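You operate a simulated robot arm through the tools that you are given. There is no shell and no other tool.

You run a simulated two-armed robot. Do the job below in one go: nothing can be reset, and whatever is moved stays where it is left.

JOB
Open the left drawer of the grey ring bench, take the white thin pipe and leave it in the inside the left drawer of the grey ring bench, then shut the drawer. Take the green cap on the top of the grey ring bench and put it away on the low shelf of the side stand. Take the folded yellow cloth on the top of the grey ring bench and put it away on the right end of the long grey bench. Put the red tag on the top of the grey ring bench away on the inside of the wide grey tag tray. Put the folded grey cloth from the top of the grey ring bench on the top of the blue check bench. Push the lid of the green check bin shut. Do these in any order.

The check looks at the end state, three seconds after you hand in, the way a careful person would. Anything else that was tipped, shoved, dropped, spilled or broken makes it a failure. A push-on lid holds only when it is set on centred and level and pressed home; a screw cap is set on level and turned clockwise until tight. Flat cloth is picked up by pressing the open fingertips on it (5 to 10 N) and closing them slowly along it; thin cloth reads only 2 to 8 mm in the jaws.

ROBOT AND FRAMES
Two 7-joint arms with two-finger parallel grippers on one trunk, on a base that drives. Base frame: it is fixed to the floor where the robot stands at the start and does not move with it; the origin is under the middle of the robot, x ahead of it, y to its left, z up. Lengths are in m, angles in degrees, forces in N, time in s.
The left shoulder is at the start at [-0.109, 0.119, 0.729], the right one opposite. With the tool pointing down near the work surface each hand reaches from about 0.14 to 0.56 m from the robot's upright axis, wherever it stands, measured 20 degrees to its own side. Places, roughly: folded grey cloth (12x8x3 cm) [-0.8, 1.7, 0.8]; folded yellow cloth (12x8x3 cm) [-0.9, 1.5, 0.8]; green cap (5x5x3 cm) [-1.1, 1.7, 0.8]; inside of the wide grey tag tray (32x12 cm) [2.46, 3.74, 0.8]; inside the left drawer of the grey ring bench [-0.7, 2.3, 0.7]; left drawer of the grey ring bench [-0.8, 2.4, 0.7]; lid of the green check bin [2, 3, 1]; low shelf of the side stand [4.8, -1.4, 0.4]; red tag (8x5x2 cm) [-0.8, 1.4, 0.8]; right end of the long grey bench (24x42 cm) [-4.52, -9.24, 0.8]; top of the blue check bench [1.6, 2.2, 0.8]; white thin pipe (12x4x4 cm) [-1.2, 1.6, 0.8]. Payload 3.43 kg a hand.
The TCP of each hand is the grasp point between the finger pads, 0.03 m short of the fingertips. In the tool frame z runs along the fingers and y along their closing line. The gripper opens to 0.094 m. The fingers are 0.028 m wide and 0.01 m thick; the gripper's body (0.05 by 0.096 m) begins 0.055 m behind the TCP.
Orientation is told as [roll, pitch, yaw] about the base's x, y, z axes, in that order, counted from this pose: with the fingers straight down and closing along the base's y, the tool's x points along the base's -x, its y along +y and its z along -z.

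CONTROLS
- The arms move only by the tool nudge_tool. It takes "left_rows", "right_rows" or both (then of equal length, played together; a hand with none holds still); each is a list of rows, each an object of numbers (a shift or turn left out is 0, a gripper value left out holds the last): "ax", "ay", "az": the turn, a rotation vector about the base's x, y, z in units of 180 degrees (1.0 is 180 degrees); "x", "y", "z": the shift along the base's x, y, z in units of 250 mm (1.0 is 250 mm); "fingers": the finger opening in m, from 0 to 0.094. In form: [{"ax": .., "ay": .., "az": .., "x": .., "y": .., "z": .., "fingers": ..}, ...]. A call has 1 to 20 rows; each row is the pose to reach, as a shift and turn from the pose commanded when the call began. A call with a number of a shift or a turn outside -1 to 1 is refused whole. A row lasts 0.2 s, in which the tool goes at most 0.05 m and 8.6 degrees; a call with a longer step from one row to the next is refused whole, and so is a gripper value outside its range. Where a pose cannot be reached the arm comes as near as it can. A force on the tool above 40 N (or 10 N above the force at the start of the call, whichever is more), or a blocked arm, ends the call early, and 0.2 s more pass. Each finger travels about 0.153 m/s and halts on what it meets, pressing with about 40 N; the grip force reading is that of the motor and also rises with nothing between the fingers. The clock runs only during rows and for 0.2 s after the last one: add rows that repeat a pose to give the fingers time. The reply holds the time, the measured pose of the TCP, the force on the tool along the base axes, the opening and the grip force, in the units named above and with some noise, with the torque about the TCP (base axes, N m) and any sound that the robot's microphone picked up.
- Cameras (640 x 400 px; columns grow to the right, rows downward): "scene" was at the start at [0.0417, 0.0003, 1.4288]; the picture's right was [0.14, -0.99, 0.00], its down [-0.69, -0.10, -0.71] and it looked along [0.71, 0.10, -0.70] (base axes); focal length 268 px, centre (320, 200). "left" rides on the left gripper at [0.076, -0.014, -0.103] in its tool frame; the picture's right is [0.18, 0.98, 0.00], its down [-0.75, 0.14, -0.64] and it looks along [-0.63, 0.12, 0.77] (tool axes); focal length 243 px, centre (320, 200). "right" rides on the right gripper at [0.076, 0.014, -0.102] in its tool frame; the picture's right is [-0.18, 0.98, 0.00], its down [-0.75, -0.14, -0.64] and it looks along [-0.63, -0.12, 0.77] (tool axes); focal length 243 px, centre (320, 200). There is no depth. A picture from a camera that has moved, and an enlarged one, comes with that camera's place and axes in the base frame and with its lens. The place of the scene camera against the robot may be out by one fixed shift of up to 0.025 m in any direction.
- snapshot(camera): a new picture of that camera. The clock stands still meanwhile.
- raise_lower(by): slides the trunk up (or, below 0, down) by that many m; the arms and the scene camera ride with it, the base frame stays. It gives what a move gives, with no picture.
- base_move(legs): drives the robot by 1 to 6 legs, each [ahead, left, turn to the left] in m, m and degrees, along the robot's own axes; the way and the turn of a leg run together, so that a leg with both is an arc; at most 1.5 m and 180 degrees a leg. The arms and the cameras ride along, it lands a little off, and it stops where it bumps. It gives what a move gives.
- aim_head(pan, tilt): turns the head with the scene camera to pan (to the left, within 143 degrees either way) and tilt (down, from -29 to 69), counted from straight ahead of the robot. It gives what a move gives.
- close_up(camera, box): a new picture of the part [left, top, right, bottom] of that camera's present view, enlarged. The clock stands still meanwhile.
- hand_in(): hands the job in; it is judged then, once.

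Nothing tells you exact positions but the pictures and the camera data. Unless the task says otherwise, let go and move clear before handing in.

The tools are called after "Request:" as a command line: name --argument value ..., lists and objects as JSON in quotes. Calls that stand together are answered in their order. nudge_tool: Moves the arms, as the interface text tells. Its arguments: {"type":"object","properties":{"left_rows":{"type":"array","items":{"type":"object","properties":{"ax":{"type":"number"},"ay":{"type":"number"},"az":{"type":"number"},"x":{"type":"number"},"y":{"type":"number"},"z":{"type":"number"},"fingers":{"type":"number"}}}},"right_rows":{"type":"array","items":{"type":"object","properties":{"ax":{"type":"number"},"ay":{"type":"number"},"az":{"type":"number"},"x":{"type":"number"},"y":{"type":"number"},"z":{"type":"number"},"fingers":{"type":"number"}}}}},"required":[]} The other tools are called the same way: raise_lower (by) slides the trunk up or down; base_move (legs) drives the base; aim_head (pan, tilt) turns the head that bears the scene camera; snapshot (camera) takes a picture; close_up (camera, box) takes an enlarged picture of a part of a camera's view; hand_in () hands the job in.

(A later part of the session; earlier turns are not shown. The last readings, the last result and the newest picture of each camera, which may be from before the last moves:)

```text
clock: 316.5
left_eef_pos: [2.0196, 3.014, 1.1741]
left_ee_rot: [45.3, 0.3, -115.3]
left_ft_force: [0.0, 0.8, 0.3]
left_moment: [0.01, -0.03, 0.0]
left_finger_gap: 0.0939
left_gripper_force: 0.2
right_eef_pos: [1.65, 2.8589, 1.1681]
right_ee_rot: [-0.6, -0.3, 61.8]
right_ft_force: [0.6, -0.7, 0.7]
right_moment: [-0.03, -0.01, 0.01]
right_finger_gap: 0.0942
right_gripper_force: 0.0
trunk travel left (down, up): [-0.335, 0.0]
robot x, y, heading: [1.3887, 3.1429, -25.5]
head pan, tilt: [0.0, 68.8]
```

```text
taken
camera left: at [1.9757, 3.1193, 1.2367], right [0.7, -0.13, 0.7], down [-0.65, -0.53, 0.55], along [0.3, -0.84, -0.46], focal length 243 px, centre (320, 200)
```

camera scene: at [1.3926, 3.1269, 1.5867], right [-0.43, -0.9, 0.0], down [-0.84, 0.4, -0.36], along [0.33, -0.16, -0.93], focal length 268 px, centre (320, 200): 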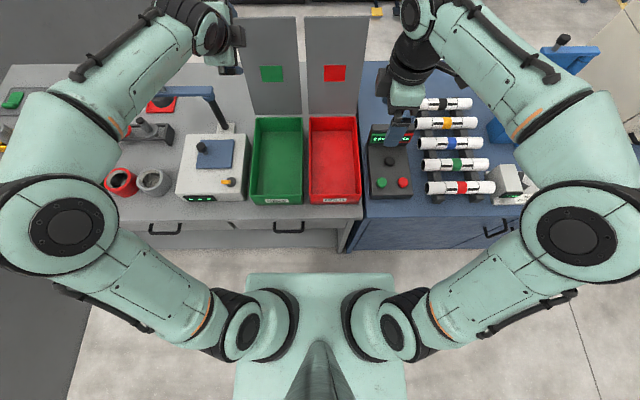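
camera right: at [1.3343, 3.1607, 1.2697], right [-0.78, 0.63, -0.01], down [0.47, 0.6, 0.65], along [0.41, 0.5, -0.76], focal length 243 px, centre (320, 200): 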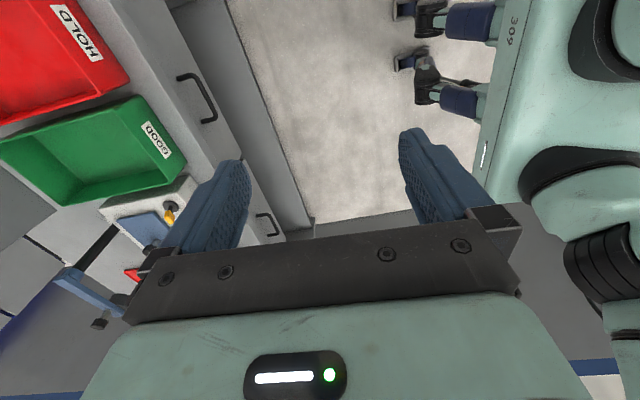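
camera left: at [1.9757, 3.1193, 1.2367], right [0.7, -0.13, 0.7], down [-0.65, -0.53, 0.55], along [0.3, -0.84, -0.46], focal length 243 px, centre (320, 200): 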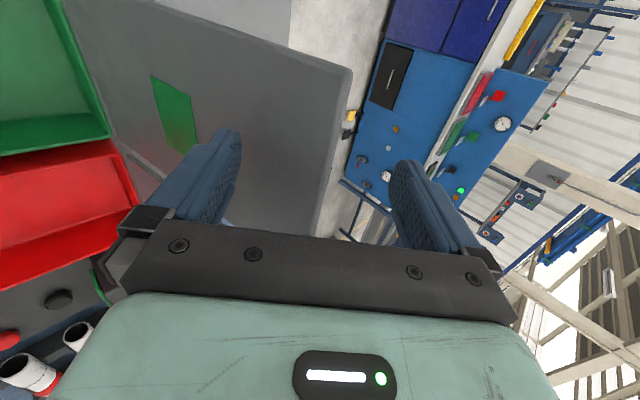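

The lid's edge is between the fingers. I lower 4 cm so the far finger hooks behind it.

Request:
nudge_tool --left_rows '[{"z": -0.06}, {"z": -0.12}, {"z": -0.16}, {"z": -0.16}]'

Request:
snapshot --camera "left"

```text
clock: 317.5
left_eef_pos: [2.018, 3.0136, 1.1361]
left_ee_rot: [45.3, 0.2, -115.4]
left_ft_force: [-0.7, -0.2, -0.1]
left_moment: [-0.04, -0.02, 0.04]
left_finger_gap: 0.0938
left_gripper_force: 0.1
right_eef_pos: [1.6498, 2.8584, 1.1686]
right_ee_rot: [-0.6, -0.3, 61.8]
right_ft_force: [-0.6, 0.0, 0.5]
right_moment: [-0.01, 0.03, -0.02]
right_finger_gap: 0.094
right_gripper_force: 0.0
trunk travel left (down, up): [-0.335, 0.0]
robot x, y, heading: [1.3873, 3.1418, -25.7]
head pan, tilt: [0.0, 68.8]
```

```text
taken
camera left: at [1.9756, 3.1194, 1.1967], right [0.7, -0.13, 0.7], down [-0.65, -0.53, 0.55], along [0.3, -0.84, -0.46], focal length 243 px, centre (320, 200)
```

left: 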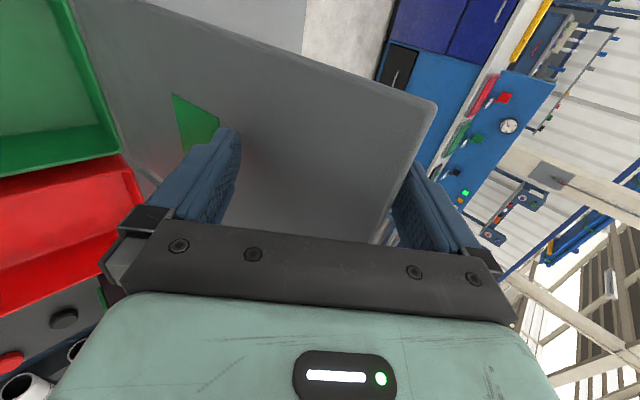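

The far finger is behind the lid. I pull slowly toward me.

Request:
nudge_tool --left_rows '[{"x": -0.054, "y": 0.026, "z": 0.005}, {"x": -0.108, "y": 0.052, "z": 0.01}, {"x": -0.162, "y": 0.078, "z": 0.015}, {"x": -0.217, "y": 0.103, "z": 0.02}, {"x": -0.271, "y": 0.129, "z": 0.025}]'

Request:
snapshot --camera "left"

```text
clock: 318.7
left_eef_pos: [1.9504, 3.0472, 1.1407]
left_ee_rot: [45.3, 0.2, -115.4]
left_ft_force: [0.6, -0.5, 0.1]
left_moment: [0.0, 0.0, -0.01]
left_finger_gap: 0.0942
left_gripper_force: 0.1
right_eef_pos: [1.6507, 2.8586, 1.1687]
right_ee_rot: [-0.7, -0.2, 61.8]
right_ft_force: [1.2, -0.3, 0.3]
right_moment: [-0.01, 0.0, 0.03]
right_finger_gap: 0.0942
right_gripper_force: 0.0
trunk travel left (down, up): [-0.335, 0.0]
robot x, y, heading: [1.3815, 3.1417, -25.7]
head pan, tilt: [0.0, 68.8]
```

```text
taken
camera left: at [1.9075, 3.1526, 1.2033], right [0.7, -0.13, 0.7], down [-0.65, -0.53, 0.55], along [0.3, -0.84, -0.46], focal length 243 px, centre (320, 200)
```

left: 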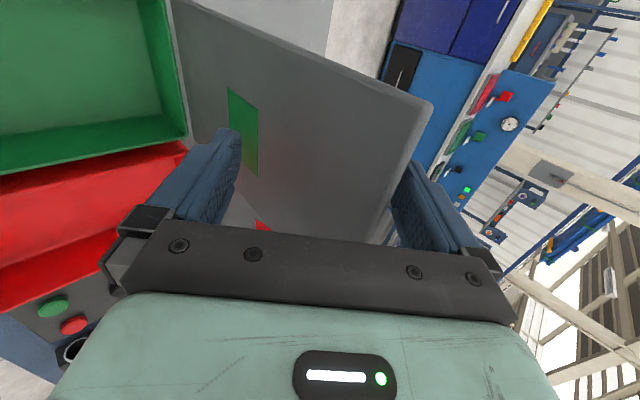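

The lid follows the finger with hardly any force and is now about upright. I keep pulling past vertical so it rests on the near finger, and lower it along its arc.

Request:
nudge_tool --left_rows '[{"x": -0.057, "y": 0.027, "z": 0.0}, {"x": -0.1148, "y": 0.0548, "z": 0.0}, {"x": -0.172, "y": 0.082, "z": -0.03}, {"x": -0.2296, "y": 0.1095, "z": -0.063}, {"x": -0.29, "y": 0.138, "z": -0.105}, {"x": -0.3466, "y": 0.1653, "z": -0.151}, {"x": -0.395, "y": 0.188, "z": -0.2}, {"x": -0.4426, "y": 0.2111, "z": -0.251}]'

Request:
snapshot --camera "left"

Request:
snapshot --camera "scene"

```text
clock: 320.5
left_eef_pos: [1.8404, 3.103, 1.079]
left_ee_rot: [45.2, 0.2, -115.3]
left_ft_force: [4.1, 17.9, 6.3]
left_moment: [-0.79, -0.07, 0.54]
left_finger_gap: 0.0937
left_gripper_force: 0.0
right_eef_pos: [1.6505, 2.862, 1.1698]
right_ee_rot: [-0.6, -0.1, 61.8]
right_ft_force: [-0.3, 0.1, 0.0]
right_moment: [0.01, -0.03, 0.01]
right_finger_gap: 0.0938
right_gripper_force: 0.1
trunk travel left (down, up): [-0.335, 0.0]
robot x, y, heading: [1.3872, 3.1397, -25.7]
head pan, tilt: [0.0, 68.8]
```

```text
taken
camera left: at [1.7973, 3.2075, 1.1395], right [0.7, -0.13, 0.7], down [-0.64, -0.53, 0.55], along [0.3, -0.84, -0.46], focal length 243 px, centre (320, 200)
```

left: 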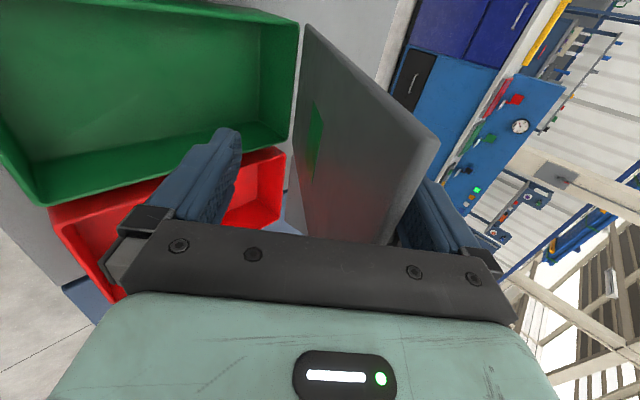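

```text
taken
camera scene: at [1.3926, 3.1302, 1.5866], right [-0.43, -0.9, 0.0], down [-0.84, 0.4, -0.36], along [0.33, -0.16, -0.93], focal length 268 px, centre (320, 200)
```

scene: 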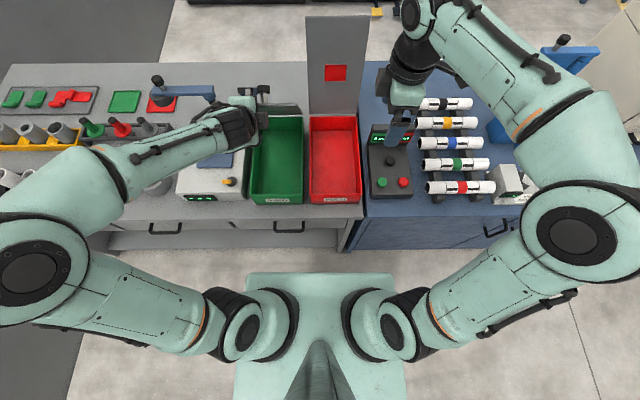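

The lid has come forward to ~34°, but there is an 18 N sideways force on the left hand. I look closely before moving on.

Request:
aim_head --pan 5 --tilt 48

Request:
snapshot --camera "scene"

Request:
close_up --camera "scene" --box '[220, 60, 380, 180]'

Request:
close_up --camera "left" --box '[260, 80, 500, 260]'

Request:
snapshot --camera "right"

```text
clock: 321.3
left_eef_pos: [1.841, 3.1015, 1.0785]
left_ee_rot: [45.3, 0.2, -115.3]
left_ft_force: [4.2, 19.1, 3.7]
left_moment: [-0.68, 0.16, 0.64]
left_finger_gap: 0.0939
left_gripper_force: 0.1
right_eef_pos: [1.6512, 2.8611, 1.169]
right_ee_rot: [-0.6, -0.1, 61.9]
right_ft_force: [0.6, 0.5, -0.7]
right_moment: [0.0, 0.02, 0.0]
right_finger_gap: 0.0941
right_gripper_force: 0.0
trunk travel left (down, up): [-0.335, 0.0]
robot x, y, heading: [1.385, 3.1439, -25.5]
head pan, tilt: [5.0, 48.0]
```

```text
taken
camera scene: at [1.4166, 3.1268, 1.6113], right [-0.35, -0.94, 0.0], down [-0.7, 0.26, -0.67], along [0.63, -0.24, -0.74], focal length 268 px, centre (320, 200)
```

scene: 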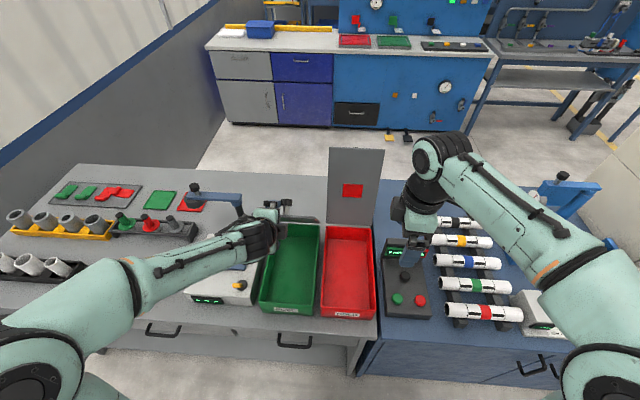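

```text
3.33 times, centred on (300, 120) of scene
camera zoom: at [1.4166, 3.1268, 1.6113], right [-0.35, -0.94, 0.0], down [-0.7, 0.26, -0.67], along [0.63, -0.24, -0.74], focal length 894 px, centre (387, 467)
```

zoom: 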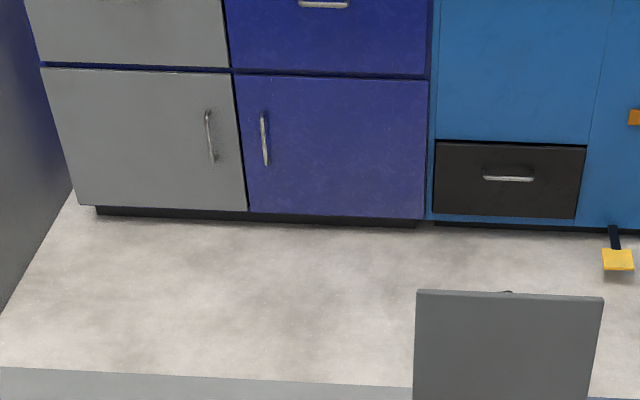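

```text
2.22 times, centred on (380, 170) of left
camera zoom: at [1.798, 3.2072, 1.1398], right [0.7, -0.13, 0.7], down [-0.65, -0.53, 0.55], along [0.3, -0.84, -0.46], focal length 539 px, centre (187, 267)
```

zoom: 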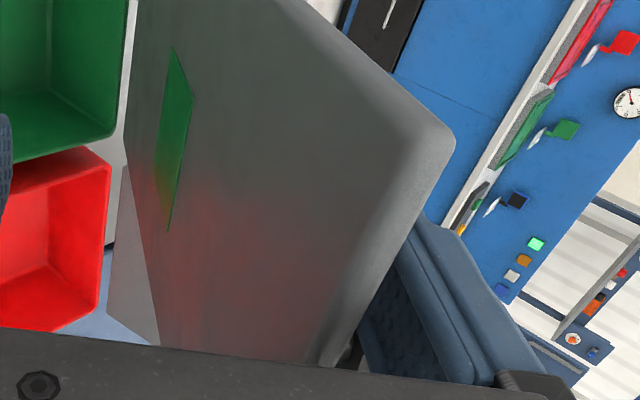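

```text
taken
camera right: at [1.6014, 2.801, 1.2705], right [-0.78, 0.63, -0.01], down [0.47, 0.6, 0.64], along [0.41, 0.5, -0.76], focal length 243 px, centre (320, 200)
```

right: 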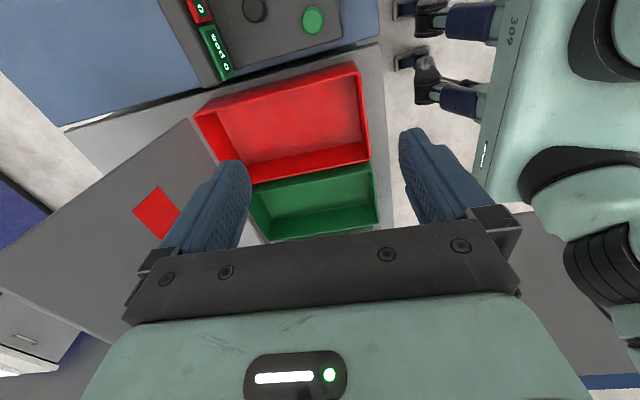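

Nothing obvious touches from the side. I relax the hand 4 mm to the left and re-read the force.

Request:
nudge_tool --left_rows '[{"x": 0.007, "y": 0.0145}, {"x": 0.007, "y": 0.0145}]'

```text
clock: 321.9
left_eef_pos: [1.8414, 3.1023, 1.0775]
left_ee_rot: [45.3, 0.1, -115.7]
left_ft_force: [2.1, 6.5, 0.3]
left_moment: [-0.23, 0.07, 0.23]
left_finger_gap: 0.0935
left_gripper_force: 0.1
right_eef_pos: [1.6499, 2.8605, 1.1684]
right_ee_rot: [-0.6, -0.2, 61.8]
right_ft_force: [0.4, 0.8, -0.4]
right_moment: [-0.04, 0.0, -0.01]
right_finger_gap: 0.094
right_gripper_force: 0.0
trunk travel left (down, up): [-0.335, 0.0]
robot x, y, heading: [1.3869, 3.1433, -25.6]
head pan, tilt: [5.0, 48.0]
```

The force falls as I shift left: my far finger was rubbing a knob on the lid's back at its centre. I shift another 7 mm left and continue lowering the lid.

Request:
nudge_tool --left_rows '[{"x": 0.012, "y": 0.025}, {"x": -0.02, "y": 0.04, "z": -0.02}, {"x": -0.06, "y": 0.06, "z": -0.04}, {"x": -0.1, "y": 0.08, "z": -0.07}]'

Request:
snapshot --camera "left"

```text
clock: 322.9
left_eef_pos: [1.8162, 3.1227, 1.0611]
left_ee_rot: [45.3, 0.2, -115.6]
left_ft_force: [-0.8, 0.4, -0.2]
left_moment: [-0.02, 0.0, 0.03]
left_finger_gap: 0.0941
left_gripper_force: 0.0
right_eef_pos: [1.6504, 2.858, 1.1683]
right_ee_rot: [-0.6, -0.2, 61.7]
right_ft_force: [0.0, 0.0, 1.8]
right_moment: [0.02, -0.02, 0.0]
right_finger_gap: 0.0939
right_gripper_force: 0.1
trunk travel left (down, up): [-0.335, 0.0]
robot x, y, heading: [1.3834, 3.145, -26.1]
head pan, tilt: [5.0, 48.0]
```

```text
taken
camera left: at [1.7739, 3.2283, 1.123], right [0.7, -0.13, 0.7], down [-0.65, -0.53, 0.55], along [0.3, -0.84, -0.46], focal length 243 px, centre (320, 200)
```

left: 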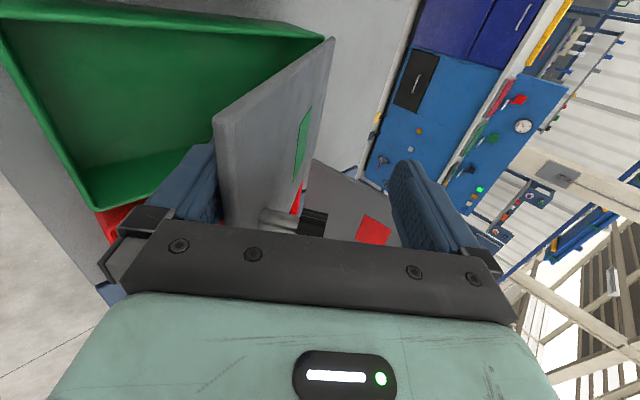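

The lid has come over and now rests on the near finger at about 55°, knob visible on its back. I continue lowering it along its arc.

Request:
nudge_tool --left_rows '[{"x": -0.066, "y": 0.031, "z": -0.06}, {"x": -0.1318, "y": 0.0629, "z": -0.123}, {"x": -0.175, "y": 0.084, "z": -0.2}, {"x": -0.2188, "y": 0.1044, "z": -0.282}, {"x": -0.245, "y": 0.117, "z": -0.336}, {"x": -0.2693, "y": 0.1285, "z": -0.39}]'

Request:
snapshot --camera "left"

Request:
snapshot --camera "scene"

```text
clock: 324.3
left_eef_pos: [1.7879, 3.1361, 0.978]
left_ee_rot: [45.2, 0.4, -115.4]
left_ft_force: [-2.1, 0.1, 0.0]
left_moment: [-0.05, 0.02, 0.01]
left_finger_gap: 0.094
left_gripper_force: 0.1
left hand out of reach, approached as far as the arm can: row 3, 4, 5, 6
right_eef_pos: [1.6508, 2.8588, 1.1682]
right_ee_rot: [-0.6, -0.2, 61.8]
right_ft_force: [-0.5, -0.3, -0.1]
right_moment: [-0.01, -0.01, 0.01]
right_finger_gap: 0.0943
right_gripper_force: 0.0
trunk travel left (down, up): [-0.335, 0.0]
robot x, y, heading: [1.382, 3.1443, -25.8]
head pan, tilt: [5.0, 48.0]
```

```text
taken
camera left: at [1.7448, 3.2409, 1.0393], right [0.7, -0.13, 0.7], down [-0.65, -0.53, 0.55], along [0.3, -0.84, -0.46], focal length 243 px, centre (320, 200)
```

left: 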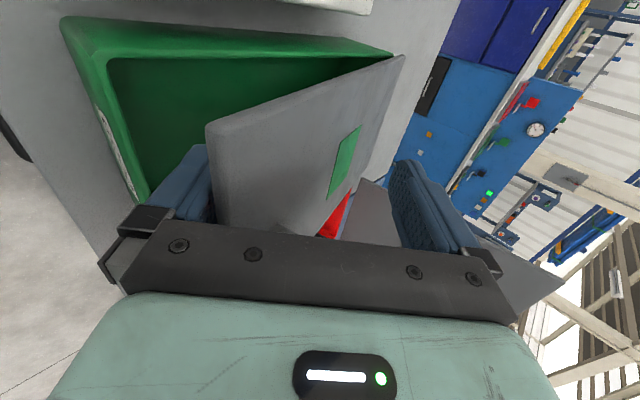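

```text
taken
camera scene: at [1.4158, 3.1234, 1.6113], right [-0.35, -0.94, 0.0], down [-0.7, 0.26, -0.67], along [0.63, -0.24, -0.74], focal length 268 px, centre (320, 200)
```

scene: 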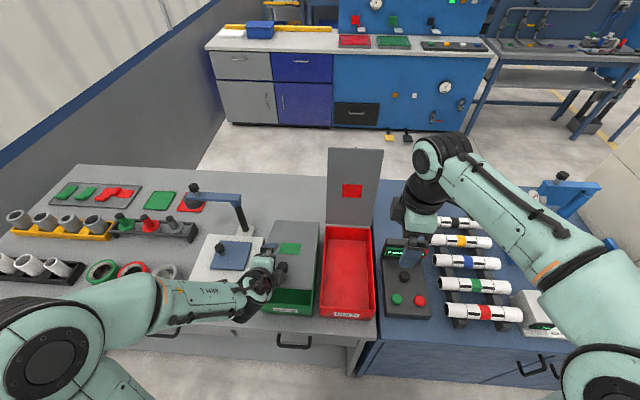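

The lid is down to ~18° above closed, resting on the near finger. Driving the base straight back lets the finger slide out from under it gently.

Request:
base_move --legs '[[-0.1, 0, 0]]'

Request:
snapshot --camera "left"

Request:
snapshot --camera "scene"

```text
clock: 325.5
left_eef_pos: [1.6991, 3.1787, 0.977]
left_ee_rot: [45.3, 0.3, -115.4]
left_ft_force: [0.3, 0.0, 0.2]
left_moment: [0.0, 0.01, -0.03]
left_finger_gap: 0.0941
left_gripper_force: 0.1
right_eef_pos: [1.562, 2.9002, 1.1687]
right_ee_rot: [-0.6, -0.2, 61.8]
right_ft_force: [-0.1, -0.5, 0.1]
right_moment: [0.0, -0.01, -0.01]
right_finger_gap: 0.0939
right_gripper_force: 0.0
trunk travel left (down, up): [-0.335, 0.0]
robot x, y, heading: [1.2977, 3.1865, -25.5]
head pan, tilt: [5.0, 48.0]
```

```text
taken
camera left: at [1.6565, 3.2835, 1.0397], right [0.7, -0.13, 0.7], down [-0.65, -0.53, 0.55], along [0.3, -0.84, -0.46], focal length 243 px, centre (320, 200)
```

left: 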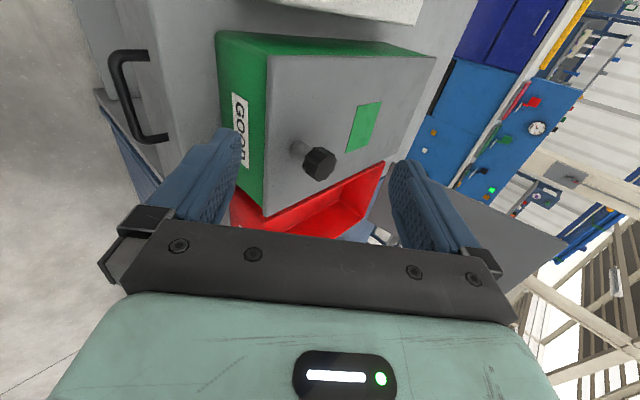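

```text
taken
camera scene: at [1.3276, 3.1657, 1.6116], right [-0.35, -0.94, 0.0], down [-0.7, 0.26, -0.67], along [0.63, -0.23, -0.74], focal length 268 px, centre (320, 200)
```

scene: 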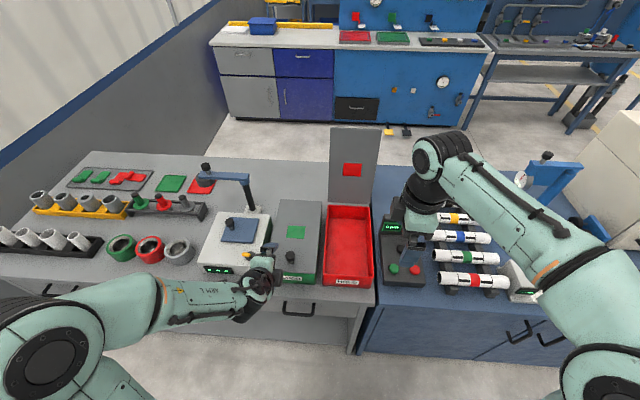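

The lid has closed onto the bin. I zoom in to check it is seated flush.

Request:
close_up --camera "left" --box '[200, 20, 440, 220]'

Request:
close_up --camera "scene" --box '[230, 180, 390, 300]'

```text
2.00 times, centred on (320, 120) of left
camera zoom: at [1.6565, 3.2835, 1.0397], right [0.7, -0.13, 0.7], down [-0.65, -0.53, 0.55], along [0.3, -0.84, -0.46], focal length 485 px, centre (320, 360)
```

zoom: 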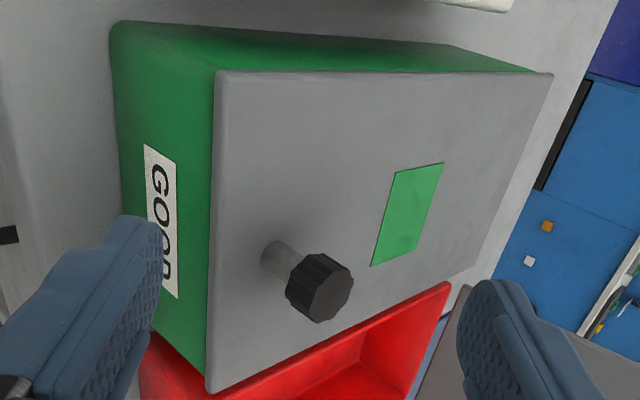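

```text
3.33 times, centred on (310, 240) of scene
camera zoom: at [1.3276, 3.1657, 1.6116], right [-0.35, -0.94, 0.0], down [-0.7, 0.26, -0.67], along [0.63, -0.23, -0.74], focal length 894 px, centre (353, 67)
```

zoom: 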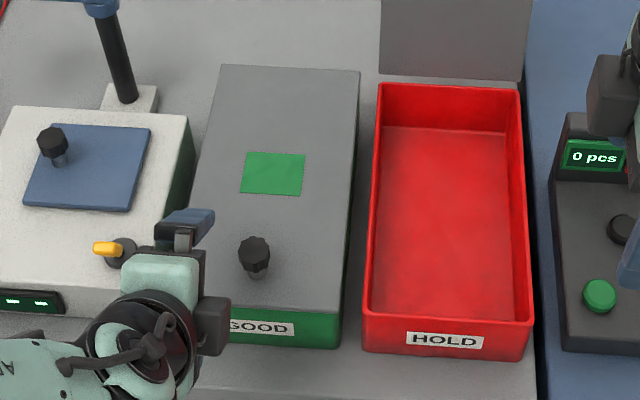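

It looks flush. For certainty I press gently on it: close the left fingers, move over the lid's front part and come down by the trunk in small steps.

Request:
nudge_tool --left_rows '[{"fingers": 0.06}, {"fingers": 0.03}, {"fingers": 0.0}, {"fingers": 0.0}]'

Request:
base_move --legs '[[0.07, 0, 0]]'

Request:
raise_lower --by -0.035

Request:
snapshot --camera "left"

```text
clock: 326.5
left_eef_pos: [1.6991, 3.1789, 0.9768]
left_ee_rot: [45.3, 0.3, -115.4]
left_ft_force: [0.6, -1.0, 0.6]
left_moment: [0.0, 0.01, -0.02]
left_finger_gap: 0.0001
left_gripper_force: 33.0
right_eef_pos: [1.5604, 2.9007, 1.1672]
right_ee_rot: [-0.5, -0.3, 61.8]
right_ft_force: [-0.9, 0.5, 0.1]
right_moment: [-0.01, -0.03, -0.02]
right_finger_gap: 0.0936
right_gripper_force: 0.0
trunk travel left (down, up): [-0.335, 0.0]
robot x, y, heading: [1.2983, 3.1836, -25.7]
head pan, tilt: [5.0, 48.0]
```

```text
clock: 327.5
left_eef_pos: [1.7593, 3.151, 0.9769]
left_ee_rot: [45.2, 0.4, -115.3]
left_ft_force: [-0.4, 0.0, 0.0]
left_moment: [0.0, 0.0, 0.01]
left_finger_gap: 0.0004
left_gripper_force: 33.1
right_eef_pos: [1.6223, 2.8724, 1.1672]
right_ee_rot: [-0.6, -0.2, 61.8]
right_ft_force: [0.6, 0.0, 0.0]
right_moment: [-0.01, 0.0, 0.01]
right_finger_gap: 0.0938
right_gripper_force: 0.0
trunk travel left (down, up): [-0.335, 0.0]
robot x, y, heading: [1.359, 3.1565, -25.9]
head pan, tilt: [5.0, 48.0]
```

```text
clock: 328.3
left_eef_pos: [1.7626, 3.1489, 0.9427]
left_ee_rot: [45.2, 0.3, -115.4]
left_ft_force: [-0.1, -0.5, 0.4]
left_moment: [-0.01, 0.0, 0.03]
left_finger_gap: 0.0
left_gripper_force: 32.9
right_eef_pos: [1.6265, 2.8708, 1.1324]
right_ee_rot: [-0.5, -0.1, 61.8]
right_ft_force: [-0.3, -0.6, 0.5]
right_moment: [0.02, 0.04, 0.01]
right_finger_gap: 0.0939
right_gripper_force: 0.0
trunk travel left (down, up): [-0.3, 0.035]
robot x, y, heading: [1.3592, 3.1556, -25.8]
head pan, tilt: [5.0, 48.0]
```

```text
taken
camera left: at [1.7196, 3.2533, 1.0042], right [0.7, -0.13, 0.7], down [-0.65, -0.53, 0.55], along [0.3, -0.84, -0.46], focal length 243 px, centre (320, 200)
```

left: 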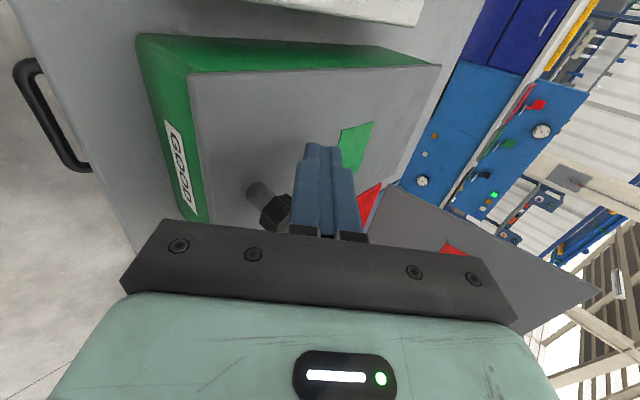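

Fingers are over the lid next to its knob. Lowering further in small steps until I feel it.

Request:
raise_lower --by -0.012

Request:
nudge_tool --left_rows '[{"z": -0.01}, {"z": -0.02}, {"z": -0.03}]'

```text
clock: 328.9
left_eef_pos: [1.7613, 3.1484, 0.93]
left_ee_rot: [45.1, 0.4, -115.4]
left_ft_force: [0.2, -0.7, 0.3]
left_moment: [0.0, -0.01, -0.01]
left_finger_gap: 0.0
left_gripper_force: 32.8
right_eef_pos: [1.624, 2.8708, 1.1216]
right_ee_rot: [-0.5, -0.2, 61.8]
right_ft_force: [1.3, -0.4, 0.0]
right_moment: [0.02, 0.01, -0.01]
right_finger_gap: 0.0941
right_gripper_force: 0.0
trunk travel left (down, up): [-0.288, 0.047]
robot x, y, heading: [1.3617, 3.1513, -25.6]
head pan, tilt: [5.0, 48.0]
```

```text
clock: 329.7
left_eef_pos: [1.7596, 3.1498, 0.9232]
left_ee_rot: [45.2, 0.3, -115.5]
left_ft_force: [0.7, -0.5, -0.3]
left_moment: [-0.01, -0.02, -0.02]
left_finger_gap: 0.0001
left_gripper_force: 32.9
right_eef_pos: [1.6233, 2.872, 1.1217]
right_ee_rot: [-0.6, -0.3, 61.7]
right_ft_force: [-0.9, 0.7, 0.6]
right_moment: [0.02, 0.02, -0.01]
right_finger_gap: 0.0943
right_gripper_force: 0.1
trunk travel left (down, up): [-0.288, 0.047]
robot x, y, heading: [1.3561, 3.1513, -25.7]
head pan, tilt: [5.0, 48.0]
```

Request:
nudge_tool --left_rows '[{"z": -0.015}, {"z": -0.03}, {"z": -0.045}, {"z": -0.06}, {"z": -0.07}, {"z": -0.08}, {"z": -0.09}]'

```text
clock: 330.6
left_eef_pos: [1.7601, 3.1491, 0.9179]
left_ee_rot: [46.4, 0.5, -115.4]
left_ft_force: [-14.2, 8.2, 20.4]
left_moment: [-0.03, 0.16, -0.08]
left_finger_gap: 0.0
left_gripper_force: 33.2
right_eef_pos: [1.6209, 2.8726, 1.1223]
right_ee_rot: [-0.7, -0.2, 61.9]
right_ft_force: [-0.2, -0.8, 0.2]
right_moment: [-0.01, 0.0, 0.0]
right_finger_gap: 0.094
right_gripper_force: 0.1
trunk travel left (down, up): [-0.288, 0.047]
robot x, y, heading: [1.359, 3.1563, -25.5]
head pan, tilt: [5.0, 48.0]
stopped in row 4 (left hand): the force on the tool passed its limit at 44 N (the readings are from after the stop); the commanded pose is now the measured one
```

The lid is firmly shut (pressed with 44 N). I lift off, back away, lower the trunk to normal and bring the left hand back to pointing down.

Request:
nudge_tool --left_rows '[{"z": 0.1}, {"z": 0.25}, {"z": 0.4}]'

Request:
base_move --legs '[[-0.42, 0, 0]]'

Request:
snapshot --camera "scene"

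```text
clock: 331.4
left_eef_pos: [1.7632, 3.1482, 1.0155]
left_ee_rot: [46.0, 0.4, -115.4]
left_ft_force: [-0.3, -0.5, 0.3]
left_moment: [0.04, -0.01, -0.01]
left_finger_gap: 0.0
left_gripper_force: 32.8
right_eef_pos: [1.6228, 2.8708, 1.1216]
right_ee_rot: [-0.6, -0.2, 61.9]
right_ft_force: [0.5, 0.2, -0.2]
right_moment: [0.03, 0.0, 0.03]
right_finger_gap: 0.0942
right_gripper_force: 0.0
trunk travel left (down, up): [-0.288, 0.047]
robot x, y, heading: [1.3553, 3.1555, -25.4]
head pan, tilt: [5.0, 48.0]
```

```text
clock: 334.0
left_eef_pos: [1.3837, 3.3294, 1.0148]
left_ee_rot: [46.0, 0.5, -115.3]
left_ft_force: [-0.1, -0.6, 0.7]
left_moment: [0.0, -0.02, 0.03]
left_finger_gap: 0.0
left_gripper_force: 32.9
right_eef_pos: [1.245, 3.0537, 1.1217]
right_ee_rot: [-0.7, -0.3, 61.8]
right_ft_force: [-0.9, 0.3, 0.6]
right_moment: [0.03, 0.03, 0.04]
right_finger_gap: 0.0941
right_gripper_force: 0.0
trunk travel left (down, up): [-0.288, 0.047]
robot x, y, heading: [0.9785, 3.3352, -25.8]
head pan, tilt: [5.0, 48.0]
```

```text
taken
camera scene: at [1.0103, 3.3174, 1.5626], right [-0.35, -0.94, 0.0], down [-0.7, 0.26, -0.67], along [0.63, -0.24, -0.74], focal length 268 px, centre (320, 200)
```

scene: 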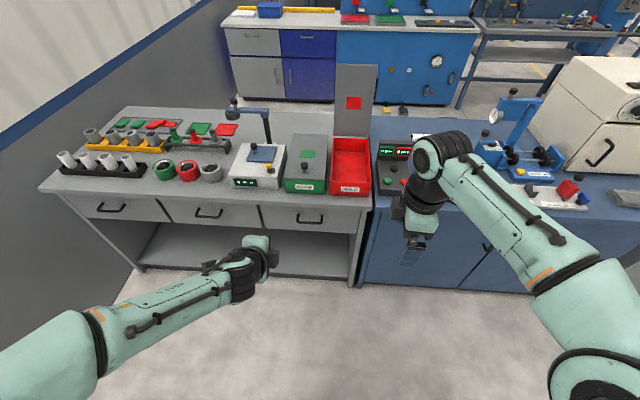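

All good here: cloth on the blue bench, tag in the tray, lid shut. I restore the left hand to vertical and then lower the trunk for travel.

Request:
nudge_tool --left_rows '[{"ax": 0.0185, "ay": 0.0384}, {"ax": 0.037, "ay": 0.0768}, {"ax": 0.0554, "ay": 0.1152}, {"ax": 0.0739, "ay": 0.1536}, {"ax": 0.0923, "ay": 0.192}, {"ax": 0.1108, "ay": 0.2303}]'

Request:
nudge_tool --left_rows '[{"az": 0.045, "fingers": 0.03}, {"az": 0.09, "fingers": 0.06}, {"az": 0.135, "fingers": 0.09}, {"az": 0.18}, {"az": 0.225}, {"az": 0.27}, {"az": 0.315}, {"az": 0.36}, {"az": 0.405}, {"az": 0.45}, {"az": 0.495}, {"az": 0.5}]' --right_rows '[{"az": -0.045, "fingers": 0.09}, {"az": -0.09}, {"az": -0.135}, {"az": -0.18}, {"az": -0.225}, {"az": -0.27}, {"az": -0.315}, {"az": -0.36}, {"az": -0.405}, {"az": -0.45}, {"az": -0.485}, {"az": -0.485}]'

Request:
raise_lower --by -0.135

Request:
aim_head --pan -90 --tilt 25

Request:
snapshot --camera "scene"

```text
clock: 335.4
left_eef_pos: [1.3841, 3.3284, 1.0156]
left_ee_rot: [-0.1, 0.6, -115.8]
left_ft_force: [-0.2, 0.0, -0.1]
left_moment: [0.02, -0.01, 0.02]
left_finger_gap: 0.0001
left_gripper_force: 32.5
right_eef_pos: [1.2449, 3.0531, 1.1209]
right_ee_rot: [-0.5, -0.2, 61.8]
right_ft_force: [1.4, -0.3, 0.0]
right_moment: [-0.01, 0.01, 0.0]
right_finger_gap: 0.094
right_gripper_force: 0.1
trunk travel left (down, up): [-0.288, 0.047]
robot x, y, heading: [0.9795, 3.3413, -25.5]
head pan, tilt: [5.0, 48.0]
```

```text
clock: 338.0
left_eef_pos: [1.3846, 3.329, 1.0158]
left_ee_rot: [-0.1, 0.6, -25.7]
left_ft_force: [-1.0, -0.7, 0.8]
left_moment: [-0.03, 0.02, 0.01]
left_finger_gap: 0.0899
left_gripper_force: 0.0
right_eef_pos: [1.244, 3.0543, 1.1202]
right_ee_rot: [-0.5, -0.2, -25.6]
right_ft_force: [0.9, 0.0, 0.0]
right_moment: [0.02, 0.03, 0.02]
right_finger_gap: 0.0901
right_gripper_force: 0.0
trunk travel left (down, up): [-0.288, 0.047]
robot x, y, heading: [0.9823, 3.3347, -25.4]
head pan, tilt: [5.0, 48.0]
```

```text
clock: 339.6
left_eef_pos: [1.3842, 3.3283, 0.8796]
left_ee_rot: [0.1, 0.5, -25.8]
left_ft_force: [-0.3, -1.3, 0.6]
left_moment: [0.0, 0.01, -0.03]
left_finger_gap: 0.0899
left_gripper_force: 0.1
right_eef_pos: [1.2443, 3.0523, 0.986]
right_ee_rot: [-0.5, -0.3, -25.5]
right_ft_force: [0.0, 0.1, -0.2]
right_moment: [0.02, 0.0, -0.01]
right_finger_gap: 0.0902
right_gripper_force: 0.0
trunk travel left (down, up): [-0.153, 0.182]
robot x, y, heading: [0.9795, 3.3357, -25.8]
head pan, tilt: [5.0, 48.0]
```

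```text
clock: 341.3
left_eef_pos: [1.3855, 3.3289, 0.8799]
left_ee_rot: [0.1, 0.6, -25.8]
left_ft_force: [-0.2, -0.3, -0.7]
left_moment: [0.0, 0.01, -0.01]
left_finger_gap: 0.0901
left_gripper_force: 0.0
right_eef_pos: [1.2446, 3.0534, 0.9855]
right_ee_rot: [-0.4, -0.2, -25.4]
right_ft_force: [-0.7, 0.5, -0.2]
right_moment: [-0.02, -0.03, -0.03]
right_finger_gap: 0.0901
right_gripper_force: 0.0
trunk travel left (down, up): [-0.153, 0.182]
robot x, y, heading: [0.978, 3.3409, -25.5]
head pan, tilt: [-90.0, 25.0]
```

```text
taken
camera scene: at [0.9038, 3.2587, 1.4615], right [-0.9, 0.43, 0.0], down [0.18, 0.38, -0.91], along [-0.39, -0.82, -0.42], focal length 268 px, centre (320, 200)
```

scene: 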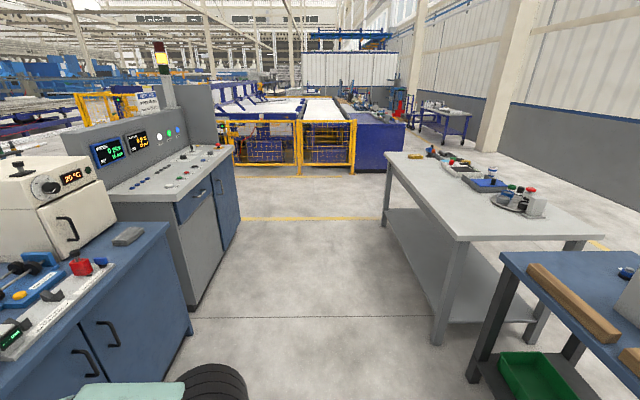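

Now I drive back along the aisle toward the open floor, to have a look at the side stand before choosing how to grasp the cap.

Request:
base_move --legs '[[0, -1.5, 0], [0, -1.5, 0], [0, -0.6, 0]]'

Request:
aim_head --pan 10 --tilt 10

Request:
snapshot --camera "scene"

Request:
close_up --camera "scene" --box '[260, 140, 420, 240]'

```text
clock: 372.9
left_eef_pos: [-0.165, 0.0671, 0.8802]
left_ee_rot: [0.0, 0.6, -25.6]
left_ft_force: [0.5, 0.9, 0.0]
left_moment: [0.01, 0.03, -0.04]
left_finger_gap: 0.0901
left_gripper_force: 0.1
right_eef_pos: [-0.3053, -0.2103, 0.9855]
right_ee_rot: [-0.5, -0.3, -25.3]
right_ft_force: [0.3, -0.8, 1.2]
right_moment: [-0.01, 0.01, 0.01]
right_finger_gap: 0.0898
right_gripper_force: 0.0
trunk travel left (down, up): [-0.153, 0.182]
robot x, y, heading: [-0.5678, 0.0724, -25.4]
head pan, tilt: [-90.0, 25.0]
```

```text
clock: 374.7
left_eef_pos: [-0.1655, 0.0671, 0.8802]
left_ee_rot: [0.0, 0.6, -25.6]
left_ft_force: [0.5, 0.2, -0.2]
left_moment: [0.04, 0.0, 0.01]
left_finger_gap: 0.0902
left_gripper_force: 0.1
right_eef_pos: [-0.3038, -0.2098, 0.987]
right_ee_rot: [-0.5, -0.3, -25.3]
right_ft_force: [-0.1, 0.3, 0.2]
right_moment: [-0.03, -0.02, 0.01]
right_finger_gap: 0.09
right_gripper_force: 0.0
trunk travel left (down, up): [-0.153, 0.182]
robot x, y, heading: [-0.5665, 0.0721, -25.2]
head pan, tilt: [10.0, 10.0]
```

```text
taken
camera scene: at [-0.5164, 0.0532, 1.4859], right [-0.27, -0.96, 0.0], down [-0.17, 0.05, -0.98], along [0.95, -0.26, -0.17], focal length 268 px, centre (320, 200)
```

scene: 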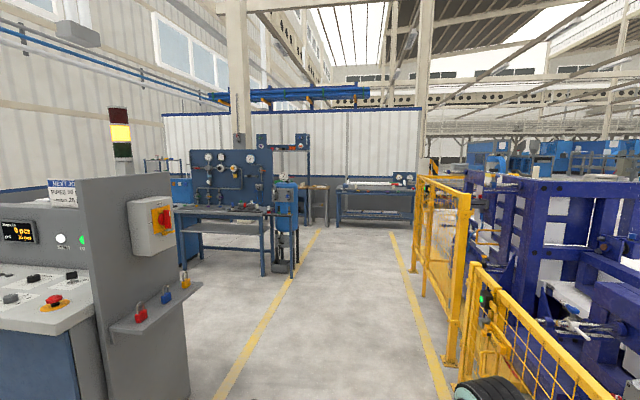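

```text
4.00 times, centred on (340, 190) of scene
camera zoom: at [-0.5164, 0.0532, 1.4859], right [-0.27, -0.96, 0.0], down [-0.17, 0.05, -0.98], along [0.95, -0.26, -0.17], focal length 1073 px, centre (240, 240)
```

zoom: 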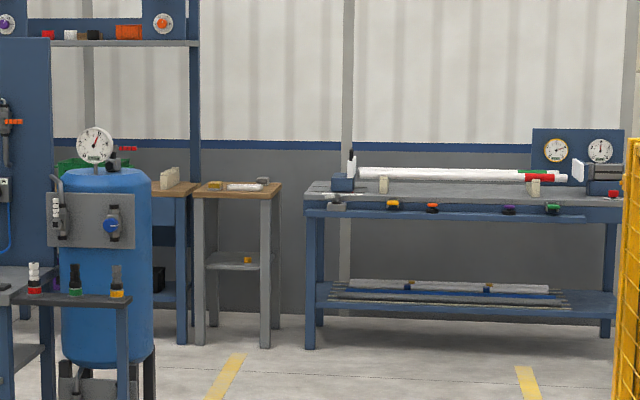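

The side stand is a small two-level stand; its low shelf (z≈0.4) is open at the front, with free space. So a 45°-tilted grasp of the cap will suit. First I go for the yellow cloth from the ring bench's front side with the right hand.

Request:
base_move --legs '[[0, 0, 179.7], [0, -1.05, 0], [0.25, 0, 0]]'

Request:
aim_head --pan 0 --tilt 55

Request:
snapshot --camera "scene"

Request:
snapshot --camera "right"

```text
clock: 393.0
left_eef_pos: [-0.7536, 1.1318, 0.8806]
left_ee_rot: [-0.1, 0.6, 154.5]
left_ft_force: [0.2, -0.4, -0.2]
left_moment: [-0.01, -0.02, -0.03]
left_finger_gap: 0.0898
left_gripper_force: 0.0
right_eef_pos: [-0.6152, 1.4108, 0.9864]
right_ee_rot: [-0.5, -0.2, 154.8]
right_ft_force: [-0.6, -0.2, 0.2]
right_moment: [-0.04, -0.03, 0.01]
right_finger_gap: 0.0898
right_gripper_force: 0.1
trunk travel left (down, up): [-0.153, 0.182]
robot x, y, heading: [-0.3506, 1.1292, 154.8]
head pan, tilt: [10.0, 10.0]
```

```text
clock: 394.1
left_eef_pos: [-0.7538, 1.1325, 0.8803]
left_ee_rot: [0.0, 0.4, 154.5]
left_ft_force: [-0.6, -0.2, -0.1]
left_moment: [-0.03, 0.02, 0.0]
left_finger_gap: 0.0896
left_gripper_force: 0.1
right_eef_pos: [-0.6162, 1.4093, 0.9858]
right_ee_rot: [-0.6, -0.2, 154.9]
right_ft_force: [0.2, -0.3, 0.2]
right_moment: [-0.02, 0.0, 0.01]
right_finger_gap: 0.0901
right_gripper_force: 0.0
trunk travel left (down, up): [-0.153, 0.182]
robot x, y, heading: [-0.348, 1.1303, 154.6]
head pan, tilt: [0.0, 55.0]
```

```text
taken
camera scene: at [-0.3843, 1.1307, 1.4176], right [0.43, 0.9, 0.0], down [0.74, -0.35, -0.57], along [-0.52, 0.24, -0.82], focal length 268 px, centre (320, 200)
```

scene: 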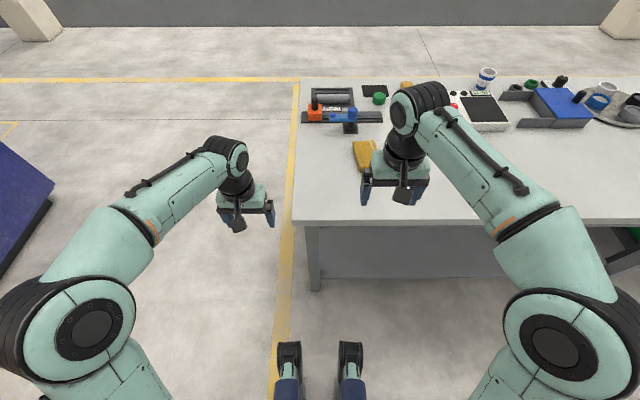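

```text
taken
camera right: at [-0.5525, 1.3638, 1.0878], right [-0.58, -0.81, -0.01], down [-0.62, 0.44, 0.65], along [-0.52, 0.38, -0.76], focal length 243 px, centre (320, 200)
```

right: 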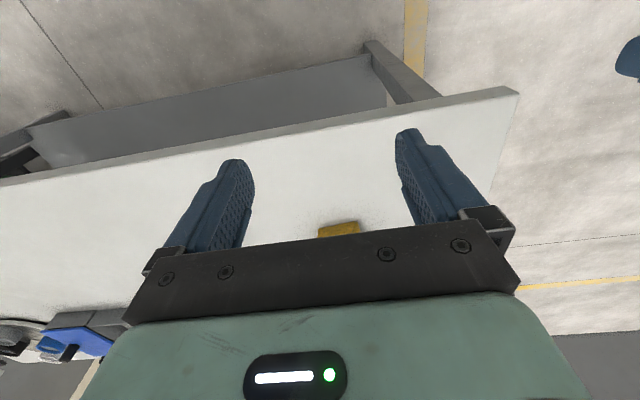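

I move 13 cm closer and bring the right hand over the yellow cloth.

Request:
base_move --legs '[[0.13, 0, 0]]'

Request:
snapshot --camera "right"

```text
clock: 395.4
left_eef_pos: [-0.8719, 1.1896, 0.8808]
left_ee_rot: [-0.1, 0.6, 154.4]
left_ft_force: [-0.9, -0.7, 0.0]
left_moment: [-0.02, -0.03, 0.02]
left_finger_gap: 0.0901
left_gripper_force: 0.1
right_eef_pos: [-0.7319, 1.4657, 0.9855]
right_ee_rot: [-0.5, -0.2, 154.8]
right_ft_force: [-0.4, -0.4, -0.1]
right_moment: [0.01, -0.03, 0.01]
right_finger_gap: 0.0898
right_gripper_force: 0.0
trunk travel left (down, up): [-0.153, 0.182]
robot x, y, heading: [-0.4679, 1.1851, 154.5]
head pan, tilt: [0.0, 55.0]
```

```text
taken
camera right: at [-0.6694, 1.4196, 1.0876], right [-0.59, -0.81, -0.01], down [-0.62, 0.44, 0.65], along [-0.52, 0.38, -0.76], focal length 243 px, centre (320, 200)
```

right: 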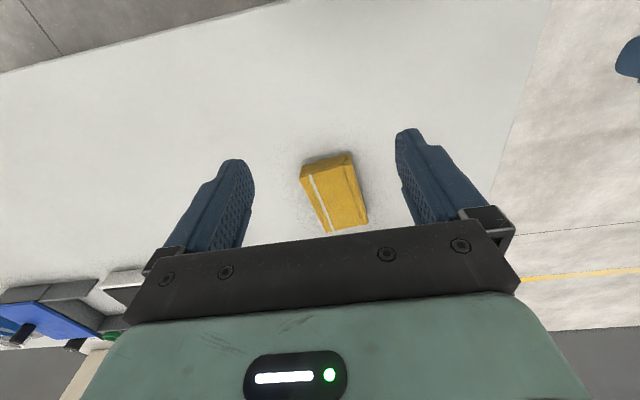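

The yellow cloth is at (-0.860, 1.528), long axis ~161°. I go over it while descending.

Request:
nudge_tool --right_rows '[{"fingers": 0.094, "az": 0.018, "x": -0.1, "y": 0.05, "z": -0.08}, {"fingers": 0.094, "az": 0.035, "x": -0.2, "y": 0.1, "z": -0.16}, {"az": 0.035, "x": -0.3, "y": 0.148, "z": -0.24}, {"az": 0.035, "x": -0.41, "y": 0.2, "z": -0.32}, {"az": 0.035, "x": -0.512, "y": 0.249, "z": -0.38}, {"az": 0.035, "x": -0.512, "y": 0.249, "z": -0.4}]'

Request:
snapshot --camera "right"

```text
clock: 396.8
left_eef_pos: [-0.8701, 1.1903, 0.8806]
left_ee_rot: [0.0, 0.6, 154.4]
left_ft_force: [-0.1, 0.2, 0.7]
left_moment: [-0.01, 0.02, 0.03]
left_finger_gap: 0.0902
left_gripper_force: 0.0
right_eef_pos: [-0.8604, 1.5276, 0.8859]
right_ee_rot: [-0.6, -0.3, 161.1]
right_ft_force: [-0.4, -0.6, -0.9]
right_moment: [0.01, -0.01, 0.01]
right_finger_gap: 0.0939
right_gripper_force: 0.1
trunk travel left (down, up): [-0.153, 0.182]
robot x, y, heading: [-0.4685, 1.1811, 154.9]
head pan, tilt: [0.0, 55.0]
```

```text
taken
camera right: at [-0.7914, 1.4887, 0.9877], right [-0.49, -0.87, -0.01], down [-0.67, 0.37, 0.65], along [-0.56, 0.32, -0.76], focal length 243 px, centre (320, 200)
```

right: 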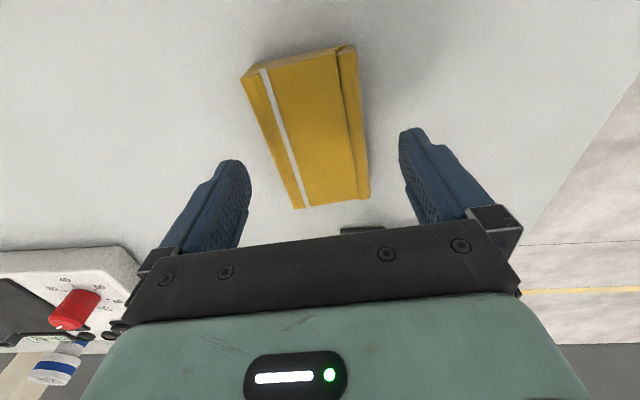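

Request:
nudge_tool --right_rows '[{"az": 0.011, "x": 0.003, "y": 0.011}, {"az": 0.011, "x": 0.003, "y": 0.011, "z": -0.08}, {"az": 0.011, "x": 0.003, "y": 0.011, "z": -0.16}, {"az": 0.011, "x": 0.003, "y": 0.011, "z": -0.195}, {"az": 0.011, "x": 0.003, "y": 0.011, "z": -0.206}]'

Request:
snapshot --camera "right"

```text
clock: 398.0
left_eef_pos: [-0.8716, 1.1882, 0.8796]
left_ee_rot: [0.1, 0.6, 154.4]
left_ft_force: [-0.1, 0.4, 0.1]
left_moment: [-0.04, 0.03, -0.01]
left_finger_gap: 0.0896
left_gripper_force: 0.0
right_eef_pos: [-0.8593, 1.5307, 0.8348]
right_ee_rot: [-0.5, -0.3, 162.9]
right_ft_force: [0.2, -0.1, -0.5]
right_moment: [-0.02, 0.0, 0.01]
right_finger_gap: 0.0939
right_gripper_force: 0.1
trunk travel left (down, up): [-0.153, 0.182]
robot x, y, heading: [-0.4644, 1.1818, 154.7]
head pan, tilt: [0.0, 55.0]
```

```text
taken
camera right: at [-0.7899, 1.4938, 0.9362], right [-0.46, -0.89, -0.01], down [-0.68, 0.35, 0.65], along [-0.57, 0.31, -0.76], focal length 243 px, centre (320, 200)
```

right: 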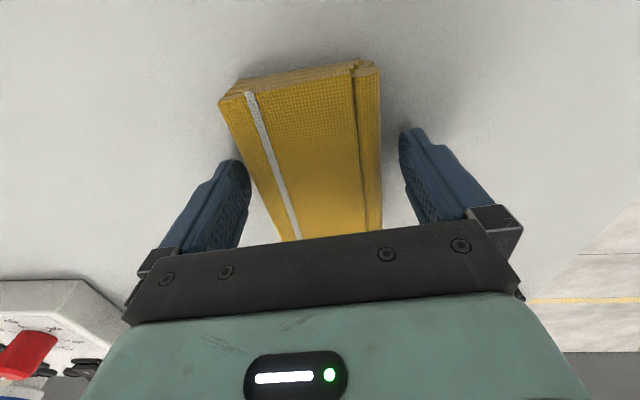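

Well straddled, same as with the grey cloth. Closing slowly and lifting.

Request:
nudge_tool --right_rows '[{"fingers": 0.085}, {"fingers": 0.075}, {"fingers": 0.068}, {"fingers": 0.06}, {"fingers": 0.052}, {"fingers": 0.045}, {"fingers": 0.045}, {"z": 0.01}, {"z": 0.03}, {"z": 0.06}, {"z": 0.1}, {"z": 0.15}, {"z": 0.2}, {"z": 0.25}, {"z": 0.28}]'

Request:
snapshot --camera "right"

```text
clock: 401.2
left_eef_pos: [-0.8713, 1.188, 0.8802]
left_ee_rot: [0.0, 0.5, 154.4]
left_ft_force: [-0.2, -0.8, 0.3]
left_moment: [0.01, 0.02, -0.02]
left_finger_gap: 0.0899
left_gripper_force: 0.1
right_eef_pos: [-0.8554, 1.5292, 0.9039]
right_ee_rot: [-0.4, -0.3, 163.0]
right_ft_force: [-0.4, -0.3, -0.3]
right_moment: [-0.01, 0.04, 0.0]
right_finger_gap: 0.0691
right_gripper_force: 40.0
right hand out of reach, approached as far as the arm can: row 15
trunk travel left (down, up): [-0.153, 0.182]
robot x, y, heading: [-0.4666, 1.1801, 154.5]
head pan, tilt: [0.0, 55.0]
```

```text
taken
camera right: at [-0.7871, 1.492, 1.0053], right [-0.46, -0.89, -0.01], down [-0.68, 0.35, 0.65], along [-0.57, 0.31, -0.76], focal length 243 px, centre (320, 200)
```

right: 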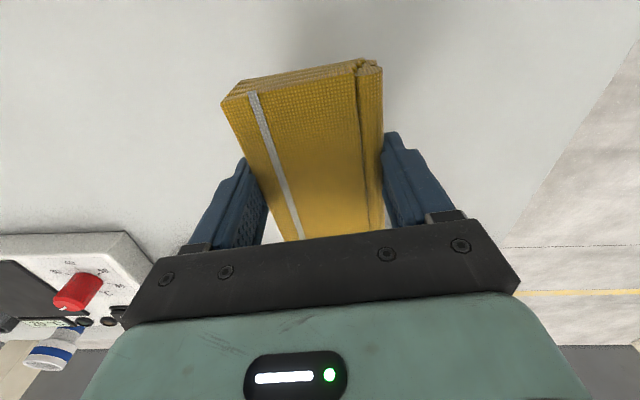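

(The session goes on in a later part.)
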